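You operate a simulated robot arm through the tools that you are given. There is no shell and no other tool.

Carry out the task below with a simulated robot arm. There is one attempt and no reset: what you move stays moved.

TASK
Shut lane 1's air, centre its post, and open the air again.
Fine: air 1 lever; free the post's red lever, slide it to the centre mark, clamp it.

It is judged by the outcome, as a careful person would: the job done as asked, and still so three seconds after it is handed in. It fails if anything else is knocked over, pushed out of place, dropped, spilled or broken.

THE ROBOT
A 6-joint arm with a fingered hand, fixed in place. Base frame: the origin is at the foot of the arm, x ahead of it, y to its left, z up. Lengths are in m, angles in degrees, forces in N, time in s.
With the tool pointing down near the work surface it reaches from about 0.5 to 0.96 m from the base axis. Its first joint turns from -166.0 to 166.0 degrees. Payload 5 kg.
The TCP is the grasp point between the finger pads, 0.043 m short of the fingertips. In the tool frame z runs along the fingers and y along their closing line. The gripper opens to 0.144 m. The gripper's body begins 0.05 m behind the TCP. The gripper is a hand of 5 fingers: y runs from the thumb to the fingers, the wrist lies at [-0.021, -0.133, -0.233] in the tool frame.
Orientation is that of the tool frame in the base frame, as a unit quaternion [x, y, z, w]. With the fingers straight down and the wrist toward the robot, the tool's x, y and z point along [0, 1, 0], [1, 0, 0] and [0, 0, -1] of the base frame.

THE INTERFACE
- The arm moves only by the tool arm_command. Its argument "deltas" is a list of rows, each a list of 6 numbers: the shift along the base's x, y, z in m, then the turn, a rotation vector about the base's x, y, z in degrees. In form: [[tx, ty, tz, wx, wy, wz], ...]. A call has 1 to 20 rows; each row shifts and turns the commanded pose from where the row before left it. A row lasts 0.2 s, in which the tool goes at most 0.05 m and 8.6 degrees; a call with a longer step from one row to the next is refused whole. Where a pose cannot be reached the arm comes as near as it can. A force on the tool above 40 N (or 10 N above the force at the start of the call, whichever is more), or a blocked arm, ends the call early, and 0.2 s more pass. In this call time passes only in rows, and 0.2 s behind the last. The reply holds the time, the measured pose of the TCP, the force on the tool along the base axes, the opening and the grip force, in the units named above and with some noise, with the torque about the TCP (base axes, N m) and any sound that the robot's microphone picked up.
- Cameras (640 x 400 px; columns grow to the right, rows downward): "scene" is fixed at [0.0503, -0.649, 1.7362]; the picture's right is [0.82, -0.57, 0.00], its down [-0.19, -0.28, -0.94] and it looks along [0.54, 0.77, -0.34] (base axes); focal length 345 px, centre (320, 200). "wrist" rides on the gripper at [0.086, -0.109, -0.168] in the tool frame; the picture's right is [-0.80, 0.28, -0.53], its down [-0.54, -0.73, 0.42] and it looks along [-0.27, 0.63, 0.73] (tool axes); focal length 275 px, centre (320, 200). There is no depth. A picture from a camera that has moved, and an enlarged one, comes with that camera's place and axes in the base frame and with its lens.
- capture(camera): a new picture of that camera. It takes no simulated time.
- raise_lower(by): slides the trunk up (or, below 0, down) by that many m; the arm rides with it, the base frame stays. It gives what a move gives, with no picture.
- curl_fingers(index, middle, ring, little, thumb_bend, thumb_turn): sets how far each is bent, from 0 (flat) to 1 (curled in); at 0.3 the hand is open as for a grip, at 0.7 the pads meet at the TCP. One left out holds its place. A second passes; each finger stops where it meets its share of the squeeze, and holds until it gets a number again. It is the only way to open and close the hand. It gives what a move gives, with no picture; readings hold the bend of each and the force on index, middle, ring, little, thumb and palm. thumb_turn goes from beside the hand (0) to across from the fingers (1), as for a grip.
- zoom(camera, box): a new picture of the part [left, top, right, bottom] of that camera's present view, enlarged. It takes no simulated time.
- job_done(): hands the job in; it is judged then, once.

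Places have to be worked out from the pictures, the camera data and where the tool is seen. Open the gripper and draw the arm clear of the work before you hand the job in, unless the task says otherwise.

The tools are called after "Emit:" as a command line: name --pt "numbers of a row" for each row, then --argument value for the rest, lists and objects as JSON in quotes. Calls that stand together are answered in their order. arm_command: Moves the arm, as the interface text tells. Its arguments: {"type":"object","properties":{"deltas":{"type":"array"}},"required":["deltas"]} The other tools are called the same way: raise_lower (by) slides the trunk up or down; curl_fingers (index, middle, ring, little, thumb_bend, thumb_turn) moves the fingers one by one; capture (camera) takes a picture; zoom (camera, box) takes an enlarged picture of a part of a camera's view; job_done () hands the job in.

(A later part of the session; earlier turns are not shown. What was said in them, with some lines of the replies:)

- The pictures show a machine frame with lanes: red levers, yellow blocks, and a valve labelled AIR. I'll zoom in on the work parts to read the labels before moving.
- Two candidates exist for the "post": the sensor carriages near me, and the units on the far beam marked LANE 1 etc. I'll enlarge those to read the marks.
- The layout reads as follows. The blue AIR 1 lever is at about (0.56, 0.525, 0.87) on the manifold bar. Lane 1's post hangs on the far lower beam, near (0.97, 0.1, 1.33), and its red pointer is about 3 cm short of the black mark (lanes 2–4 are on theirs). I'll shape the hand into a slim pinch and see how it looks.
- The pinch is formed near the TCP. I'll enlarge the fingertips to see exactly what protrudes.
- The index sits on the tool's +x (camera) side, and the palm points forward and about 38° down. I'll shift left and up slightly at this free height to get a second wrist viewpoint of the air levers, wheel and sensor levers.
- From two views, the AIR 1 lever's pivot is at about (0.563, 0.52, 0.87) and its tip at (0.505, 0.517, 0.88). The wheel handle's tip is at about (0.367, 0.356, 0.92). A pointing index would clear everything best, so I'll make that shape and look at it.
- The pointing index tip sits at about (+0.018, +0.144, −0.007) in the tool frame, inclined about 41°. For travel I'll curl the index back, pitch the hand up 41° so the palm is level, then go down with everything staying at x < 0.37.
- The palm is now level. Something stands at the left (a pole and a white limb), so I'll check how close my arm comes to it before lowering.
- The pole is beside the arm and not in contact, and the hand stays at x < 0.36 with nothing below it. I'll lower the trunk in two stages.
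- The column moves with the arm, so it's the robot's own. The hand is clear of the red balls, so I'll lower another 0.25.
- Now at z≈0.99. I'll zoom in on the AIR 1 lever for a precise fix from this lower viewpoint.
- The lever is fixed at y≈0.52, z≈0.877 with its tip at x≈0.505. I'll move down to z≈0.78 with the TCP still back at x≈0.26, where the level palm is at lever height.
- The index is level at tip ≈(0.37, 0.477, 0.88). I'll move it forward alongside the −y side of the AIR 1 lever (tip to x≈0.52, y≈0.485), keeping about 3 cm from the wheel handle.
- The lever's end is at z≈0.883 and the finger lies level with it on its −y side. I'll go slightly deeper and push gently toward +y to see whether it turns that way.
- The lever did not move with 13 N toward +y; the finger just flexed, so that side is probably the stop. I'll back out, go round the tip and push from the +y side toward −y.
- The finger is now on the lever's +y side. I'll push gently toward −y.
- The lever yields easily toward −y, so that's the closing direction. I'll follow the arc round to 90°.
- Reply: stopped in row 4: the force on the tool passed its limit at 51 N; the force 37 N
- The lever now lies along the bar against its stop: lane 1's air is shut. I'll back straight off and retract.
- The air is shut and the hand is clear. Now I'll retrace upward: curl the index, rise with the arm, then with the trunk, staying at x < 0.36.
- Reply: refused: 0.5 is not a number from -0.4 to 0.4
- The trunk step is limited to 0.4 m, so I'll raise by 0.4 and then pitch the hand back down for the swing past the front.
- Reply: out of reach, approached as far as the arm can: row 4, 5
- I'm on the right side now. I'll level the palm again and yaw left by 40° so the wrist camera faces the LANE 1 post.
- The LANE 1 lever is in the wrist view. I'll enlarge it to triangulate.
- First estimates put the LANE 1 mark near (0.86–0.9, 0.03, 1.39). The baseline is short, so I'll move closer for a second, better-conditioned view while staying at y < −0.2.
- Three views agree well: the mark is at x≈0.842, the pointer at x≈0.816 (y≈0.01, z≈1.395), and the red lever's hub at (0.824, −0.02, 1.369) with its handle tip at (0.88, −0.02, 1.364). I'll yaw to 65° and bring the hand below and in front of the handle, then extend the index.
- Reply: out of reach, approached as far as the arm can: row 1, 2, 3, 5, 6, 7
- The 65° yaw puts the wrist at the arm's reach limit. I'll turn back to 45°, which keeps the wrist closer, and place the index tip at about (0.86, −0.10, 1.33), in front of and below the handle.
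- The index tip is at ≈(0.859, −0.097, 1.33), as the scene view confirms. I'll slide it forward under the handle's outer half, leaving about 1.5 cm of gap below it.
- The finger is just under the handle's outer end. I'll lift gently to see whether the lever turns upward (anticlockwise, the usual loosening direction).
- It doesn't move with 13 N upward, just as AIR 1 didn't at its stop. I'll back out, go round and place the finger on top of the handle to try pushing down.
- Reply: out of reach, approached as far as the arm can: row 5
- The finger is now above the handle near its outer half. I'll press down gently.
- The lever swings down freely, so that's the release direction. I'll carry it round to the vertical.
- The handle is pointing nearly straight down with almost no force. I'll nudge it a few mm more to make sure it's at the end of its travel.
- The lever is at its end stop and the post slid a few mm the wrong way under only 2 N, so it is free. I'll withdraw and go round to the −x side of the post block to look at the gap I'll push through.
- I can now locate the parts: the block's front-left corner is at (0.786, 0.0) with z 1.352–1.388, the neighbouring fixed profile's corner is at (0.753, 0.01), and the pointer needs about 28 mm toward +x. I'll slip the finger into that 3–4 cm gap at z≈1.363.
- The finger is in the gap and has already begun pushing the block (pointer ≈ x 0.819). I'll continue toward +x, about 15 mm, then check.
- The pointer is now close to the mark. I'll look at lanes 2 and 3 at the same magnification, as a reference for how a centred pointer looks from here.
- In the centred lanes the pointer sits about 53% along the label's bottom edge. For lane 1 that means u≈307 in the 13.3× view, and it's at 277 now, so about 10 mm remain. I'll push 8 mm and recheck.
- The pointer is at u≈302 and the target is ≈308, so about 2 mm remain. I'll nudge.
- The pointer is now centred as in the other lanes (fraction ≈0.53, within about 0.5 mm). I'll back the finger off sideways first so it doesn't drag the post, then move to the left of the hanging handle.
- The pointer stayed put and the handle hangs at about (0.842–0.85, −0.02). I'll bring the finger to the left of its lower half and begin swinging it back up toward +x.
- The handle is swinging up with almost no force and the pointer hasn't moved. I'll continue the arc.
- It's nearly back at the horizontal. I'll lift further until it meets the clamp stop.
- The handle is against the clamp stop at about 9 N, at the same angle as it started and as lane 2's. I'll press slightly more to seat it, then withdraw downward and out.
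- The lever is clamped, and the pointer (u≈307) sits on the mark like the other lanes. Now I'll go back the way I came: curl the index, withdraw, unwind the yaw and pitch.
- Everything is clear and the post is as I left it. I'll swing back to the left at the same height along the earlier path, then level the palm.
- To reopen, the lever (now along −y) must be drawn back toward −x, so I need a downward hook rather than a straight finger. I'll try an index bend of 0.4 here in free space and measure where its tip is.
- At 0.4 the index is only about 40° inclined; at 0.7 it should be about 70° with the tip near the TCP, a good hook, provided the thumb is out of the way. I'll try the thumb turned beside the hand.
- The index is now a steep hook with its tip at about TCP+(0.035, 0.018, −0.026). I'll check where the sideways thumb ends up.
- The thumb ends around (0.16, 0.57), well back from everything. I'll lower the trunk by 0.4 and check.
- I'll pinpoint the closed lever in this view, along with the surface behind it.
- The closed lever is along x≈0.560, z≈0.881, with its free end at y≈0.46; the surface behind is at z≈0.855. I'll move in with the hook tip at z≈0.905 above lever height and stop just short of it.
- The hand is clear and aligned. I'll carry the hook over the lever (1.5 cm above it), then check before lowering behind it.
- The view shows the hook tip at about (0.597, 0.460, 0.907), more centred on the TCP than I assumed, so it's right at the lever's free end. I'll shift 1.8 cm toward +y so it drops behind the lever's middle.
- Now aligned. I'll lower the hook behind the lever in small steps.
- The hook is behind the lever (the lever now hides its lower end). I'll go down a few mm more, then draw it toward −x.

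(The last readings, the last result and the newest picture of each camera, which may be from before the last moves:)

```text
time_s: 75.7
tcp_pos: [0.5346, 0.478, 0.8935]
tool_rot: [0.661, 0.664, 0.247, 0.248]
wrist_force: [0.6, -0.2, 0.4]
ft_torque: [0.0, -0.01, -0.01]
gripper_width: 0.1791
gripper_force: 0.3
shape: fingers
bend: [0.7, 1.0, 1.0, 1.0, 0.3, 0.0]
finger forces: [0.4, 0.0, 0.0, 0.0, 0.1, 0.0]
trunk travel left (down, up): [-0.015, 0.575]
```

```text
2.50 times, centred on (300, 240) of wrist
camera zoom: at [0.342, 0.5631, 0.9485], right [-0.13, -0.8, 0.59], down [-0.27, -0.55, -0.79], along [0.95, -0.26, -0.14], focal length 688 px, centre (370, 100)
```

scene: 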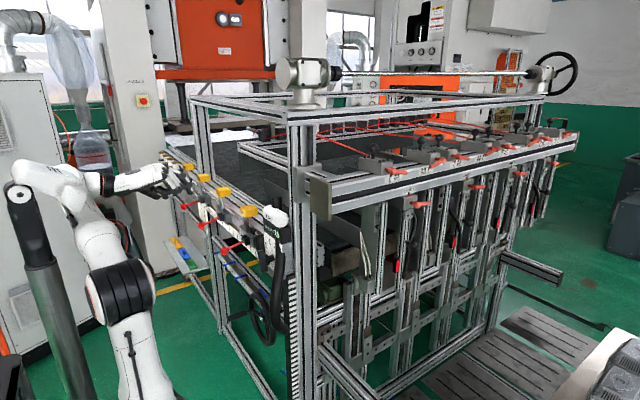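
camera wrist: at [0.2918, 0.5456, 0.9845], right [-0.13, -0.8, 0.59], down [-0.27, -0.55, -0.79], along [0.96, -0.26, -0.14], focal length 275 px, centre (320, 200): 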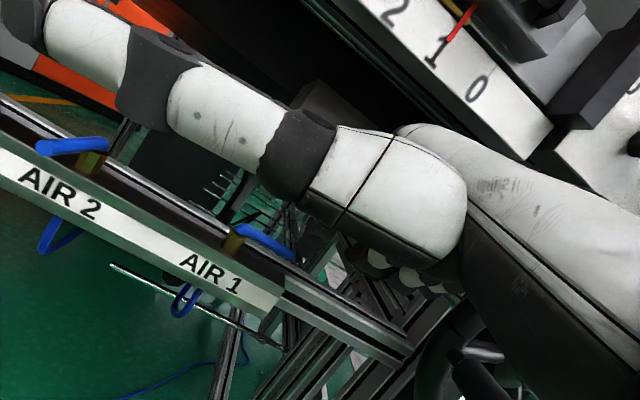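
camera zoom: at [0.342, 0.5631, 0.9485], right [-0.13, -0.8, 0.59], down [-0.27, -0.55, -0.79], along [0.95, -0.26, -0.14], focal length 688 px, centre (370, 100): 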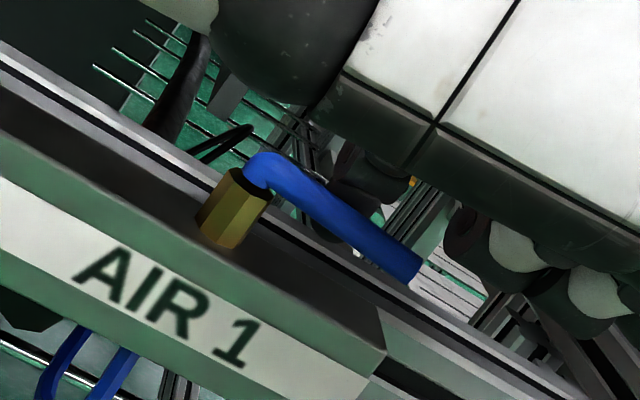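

The lever is starting to turn with very little force. I'll keep drawing it along the arc.

Emit:
arm_command --pt "-0.012 0 0 0 0 0" --pt "-0.012 0.001 0 0 0 0" --pt "-0.01 0.003 0 0 0 0"

Emit:
zoom --camera "wrist" --box '[180, 160, 420, 320]'

Emit:
zoom --camera "scene" --box '[220, 255, 300, 315]'

```text
time_s: 76.5
tcp_pos: [0.5001, 0.4815, 0.892]
tool_rot: [0.66, 0.665, 0.247, 0.248]
wrist_force: [0.9, -0.1, 0.1]
ft_torque: [-0.03, 0.01, -0.01]
gripper_width: 0.1787
gripper_force: 0.1
shape: fingers
bend: [0.7, 1.0, 1.0, 1.0, 0.3, 0.0]
finger forces: [0.1, 0.1, 0.0, 0.0, 0.1, 0.1]
trunk travel left (down, up): [-0.015, 0.575]
```

```text
2.50 times, centred on (300, 240) of wrist
camera zoom: at [0.308, 0.5661, 0.9478], right [-0.13, -0.8, 0.59], down [-0.27, -0.55, -0.79], along [0.95, -0.26, -0.14], focal length 688 px, centre (370, 100)
```

zoom: 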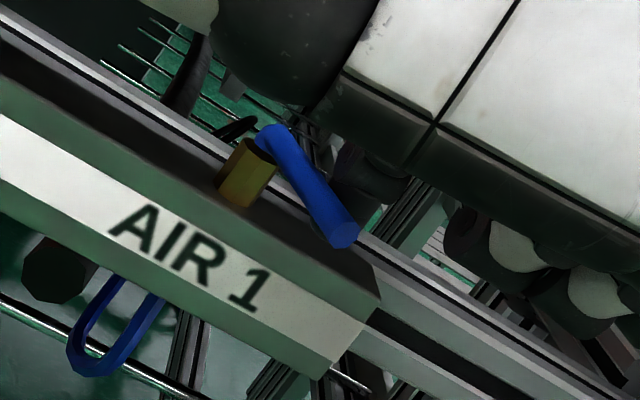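

```text
6.67 times, centred on (260, 285) of scene
camera zoom: at [0.0503, -0.649, 1.7362], right [0.82, -0.57, 0.0], down [-0.19, -0.28, -0.94], along [0.54, 0.77, -0.34], focal length 2299 px, centre (720, -367)
```

zoom: 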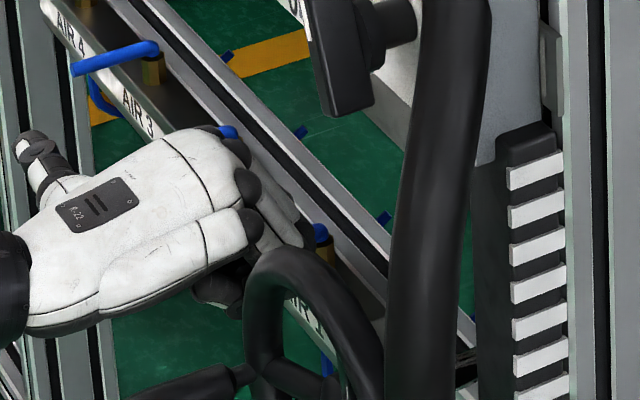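

The lever is now about 25° from open. I'll continue with the prong pushing toward +y up to the open stop.

Emit:
arm_command --pt "-0.005 0.006 0 0 0 0" --pt "-0.004 0.007 0 0 0 0" --pt "-0.002 0.006 0 0 0 0"

Emit:
zoom --camera "wrist" --box '[180, 160, 420, 320]'

```text
time_s: 77.3
tcp_pos: [0.491, 0.4989, 0.8935]
tool_rot: [0.66, 0.665, 0.248, 0.246]
wrist_force: [1.0, -8.1, -0.1]
ft_torque: [-0.13, 0.02, -0.27]
gripper_width: 0.1789
gripper_force: 4.2
shape: fingers
bend: [0.7, 1.0, 1.0, 1.0, 0.3, 0.0]
finger forces: [8.1, 0.1, 0.0, 0.0, 0.0, 0.1]
trunk travel left (down, up): [-0.015, 0.575]
```

```text
2.50 times, centred on (300, 240) of wrist
camera zoom: at [0.2986, 0.584, 0.9499], right [-0.13, -0.8, 0.59], down [-0.27, -0.55, -0.79], along [0.95, -0.26, -0.14], focal length 688 px, centre (370, 100)
```

zoom: 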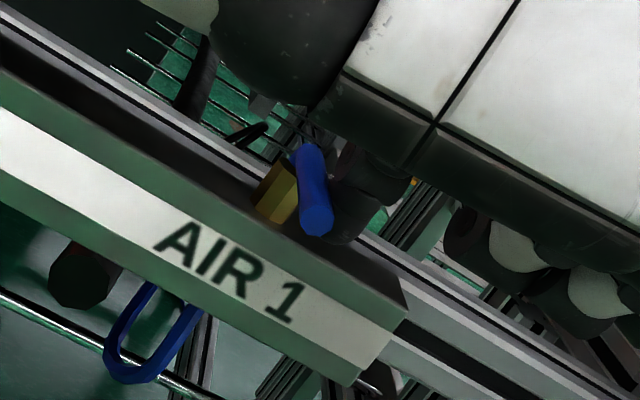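

It's against the open stop (8 N) and the lever points straight out again. I'll press slightly to seat it, then back away to −y and out.

Emit:
arm_command --pt "0 0.003 0 0 0 0"

Emit:
arm_command --pt "0 -0.02 0 0 0 0" --pt "0 -0.01 0.012 0 0 0" --pt "-0.03 0 0.015 0 0 0" --pt "-0.04 -0.005 0.01 0 0 0" --pt "-0.04 -0.01 0.01 0 0 0" --pt "-0.04 -0.01 0.01 0 0 0" --pt "-0.04 -0.01 0.01 0 0 0" --pt "-0.04 -0.01 0.02 0 0 0"

Emit:
zoom --camera "wrist" --box '[60, 120, 300, 280]'

Emit:
zoom --camera "scene" --box '[200, 250, 300, 320]'

```text
time_s: 77.7
tcp_pos: [0.4927, 0.5003, 0.8952]
tool_rot: [0.662, 0.663, 0.248, 0.247]
wrist_force: [0.6, -21.1, 0.9]
ft_torque: [-0.28, 0.01, -0.52]
gripper_width: 0.179
gripper_force: 10.6
shape: fingers
bend: [0.7, 1.0, 1.0, 1.0, 0.3, 0.0]
finger forces: [20.6, 0.0, 0.0, 0.0, 0.1, 0.0]
trunk travel left (down, up): [-0.015, 0.575]
```

```text
time_s: 79.5
tcp_pos: [0.2593, 0.4293, 0.9798]
tool_rot: [0.66, 0.666, 0.247, 0.247]
wrist_force: [0.7, 0.3, -1.0]
ft_torque: [-0.03, 0.06, -0.03]
gripper_width: 0.179
gripper_force: 0.1
shape: fingers
bend: [0.7, 1.0, 1.0, 1.0, 0.3, 0.0]
finger forces: [0.1, 0.0, 0.0, 0.1, 0.0, 0.1]
trunk travel left (down, up): [-0.015, 0.575]
```

```text
2.50 times, centred on (180, 200) of wrist
camera zoom: at [0.0671, 0.5142, 1.0356], right [-0.13, -0.8, 0.59], down [-0.27, -0.55, -0.79], along [0.95, -0.26, -0.14], focal length 688 px, centre (670, 200)
```

zoom: 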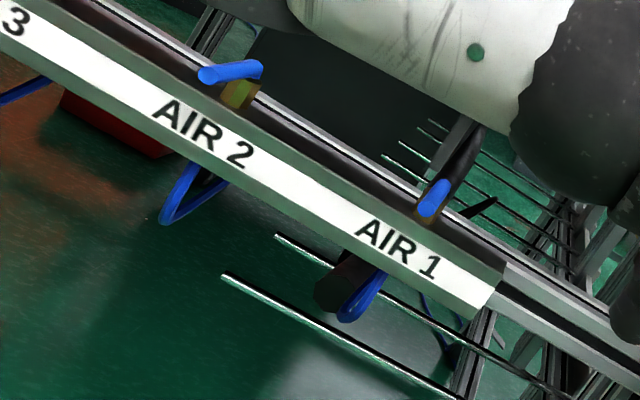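

```text
5.71 times, centred on (250, 285) of scene
camera zoom: at [0.0503, -0.649, 1.7362], right [0.82, -0.57, 0.0], down [-0.19, -0.28, -0.94], along [0.54, 0.77, -0.34], focal length 1970 px, centre (720, -286)
```

zoom: 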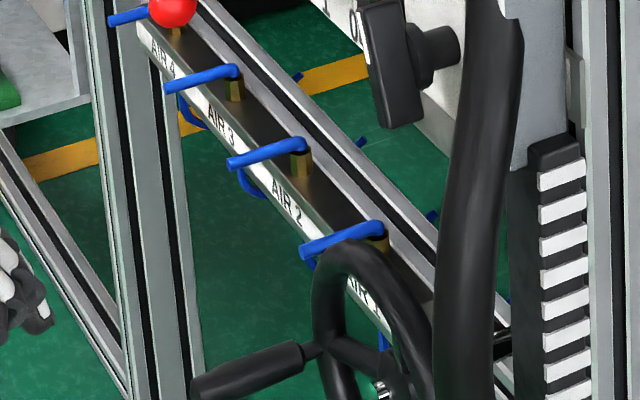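

AIR 1 is back exactly parallel to the others: open. I'll raise clear, draw back and open the hand, then check the whole scene.

Emit:
raise_lower --by 0.4

Emit:
arm_command --pt "-0.01 -0.005 0.02 0 8.2 0" --pt "-0.01 -0.005 0.01 0 8.2 0" --pt "-0.005 -0.005 0.01 0 8.2 0"

Emit:
curl_fingers --index 0.3 --middle 0.3 --ring 0.3 --little 0.3 --thumb_bend 0.3 --thumb_turn 1.0

Emit:
capture --camera "scene"

Emit:
zoom --camera "scene" --box '[390, 180, 430, 210]'

Emit:
zoom --camera "scene" --box '[150, 130, 310, 350]'

Emit:
zoom --camera "scene" --box '[300, 100, 600, 290]'

```text
time_s: 83.3
tcp_pos: [0.2607, 0.4292, 1.3802]
tool_rot: [0.659, 0.666, 0.248, 0.247]
wrist_force: [-0.1, 0.0, -0.2]
ft_torque: [-0.01, 0.0, -0.01]
gripper_width: 0.1788
gripper_force: 0.0
shape: fingers
bend: [0.7, 1.0, 1.0, 1.0, 0.3, 0.0]
finger forces: [0.1, 0.0, 0.1, 0.0, 0.0, 0.0]
trunk travel left (down, up): [-0.415, 0.175]
```

```text
time_s: 84.1
tcp_pos: [0.2358, 0.4151, 1.4174]
tool_rot: [0.697, 0.703, 0.098, 0.102]
wrist_force: [-0.7, 0.2, -1.3]
ft_torque: [-0.04, -0.02, 0.01]
gripper_width: 0.179
gripper_force: 0.0
shape: fingers
bend: [0.7, 1.0, 1.0, 1.0, 0.3, 0.0]
finger forces: [0.0, 0.0, 0.1, 0.0, 0.0, 0.0]
trunk travel left (down, up): [-0.415, 0.175]
```

```text
time_s: 85.1
tcp_pos: [0.235, 0.4151, 1.4173]
tool_rot: [0.697, 0.703, 0.1, 0.102]
wrist_force: [-0.6, 0.0, 0.6]
ft_torque: [0.03, 0.02, 0.02]
gripper_width: 0.1493
gripper_force: 0.0
shape: fingers
bend: [0.3, 0.3, 0.3, 0.3, 0.3, 0.97]
finger forces: [0.0, 0.0, 0.0, 0.0, 0.0, 0.1]
trunk travel left (down, up): [-0.415, 0.175]
```

```text
taken
```

scene: 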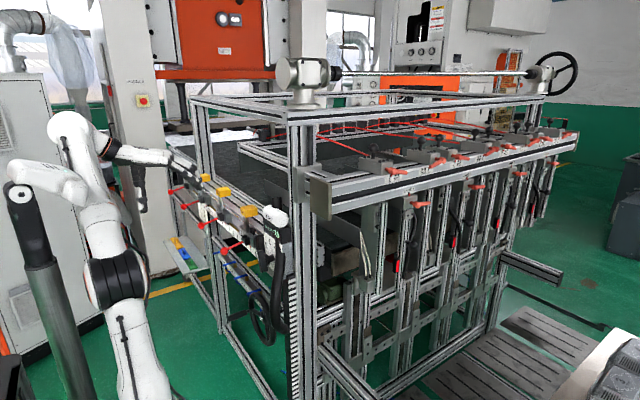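

```text
13.33 times, centred on (410, 195) of scene
camera zoom: at [0.0503, -0.649, 1.7362], right [0.82, -0.57, 0.0], down [-0.19, -0.28, -0.94], along [0.54, 0.77, -0.34], focal length 4598 px, centre (-880, 267)
```

zoom: 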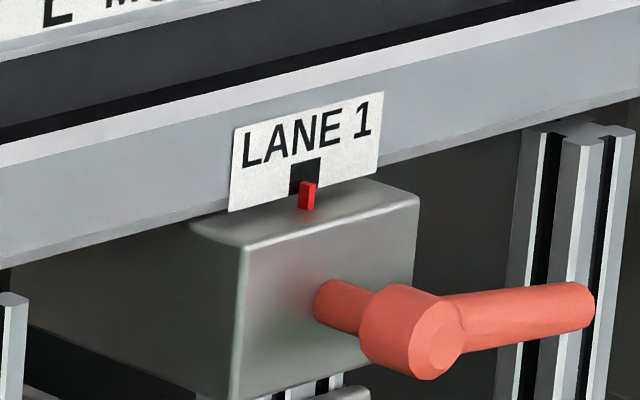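

```text
1.82 times, centred on (230, 240) of scene
camera zoom: at [0.0503, -0.649, 1.7362], right [0.82, -0.57, 0.0], down [-0.19, -0.28, -0.94], along [0.54, 0.77, -0.34], focal length 627 px, centre (484, 127)
```

zoom: 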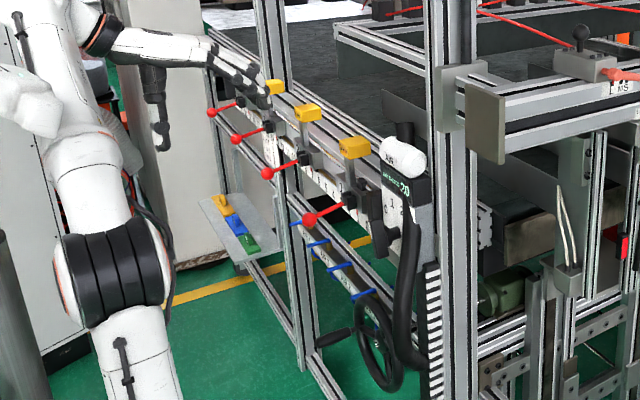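

```text
2.11 times, centred on (450, 195) of scene
camera zoom: at [0.0503, -0.649, 1.7362], right [0.82, -0.57, 0.0], down [-0.19, -0.28, -0.94], along [0.54, 0.77, -0.34], focal length 726 px, centre (46, 210)
```

zoom: 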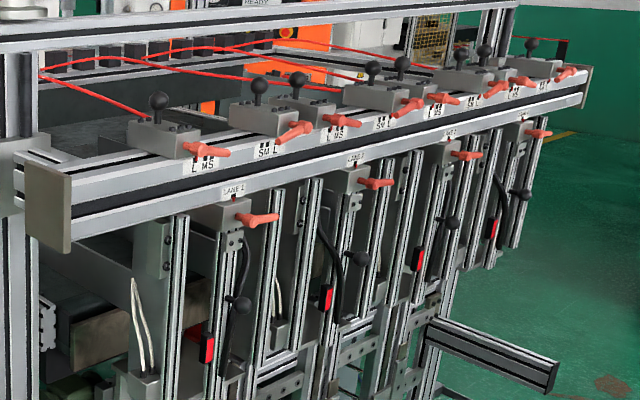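

Lane 1's post is on its mark and clamped, its air lever is open again and lined up with the others, and nothing else has moved. The hand is open and clear of the work, so I'm handing the job in.

Emit:
job_done

```text
The job is handed in.
```

I shut lane 1's air, centred its post and clamped it, then opened the air again. I've handed the job in, but no verdict came back.

- **Air 1:** the blue lever swung a quarter turn to its closed stop. It is now back at its open stop, in line with the other three.
- **Post:** I freed the red lever by swinging it down, then slid the post about 28 mm along the beam. Its pointer sits on the centre mark the way lanes 2 and 3 do, to within about 0.5 mm as far as I could judge from the pictures.
- **Clamp:** the red lever is back against its stop at the same angle as before. I didn't push on the post afterwards to test the clamp, but the pointer hadn't shifted in the last picture.

Nothing else looked moved or knocked in the final pictures. The arm is clear with the hand open.
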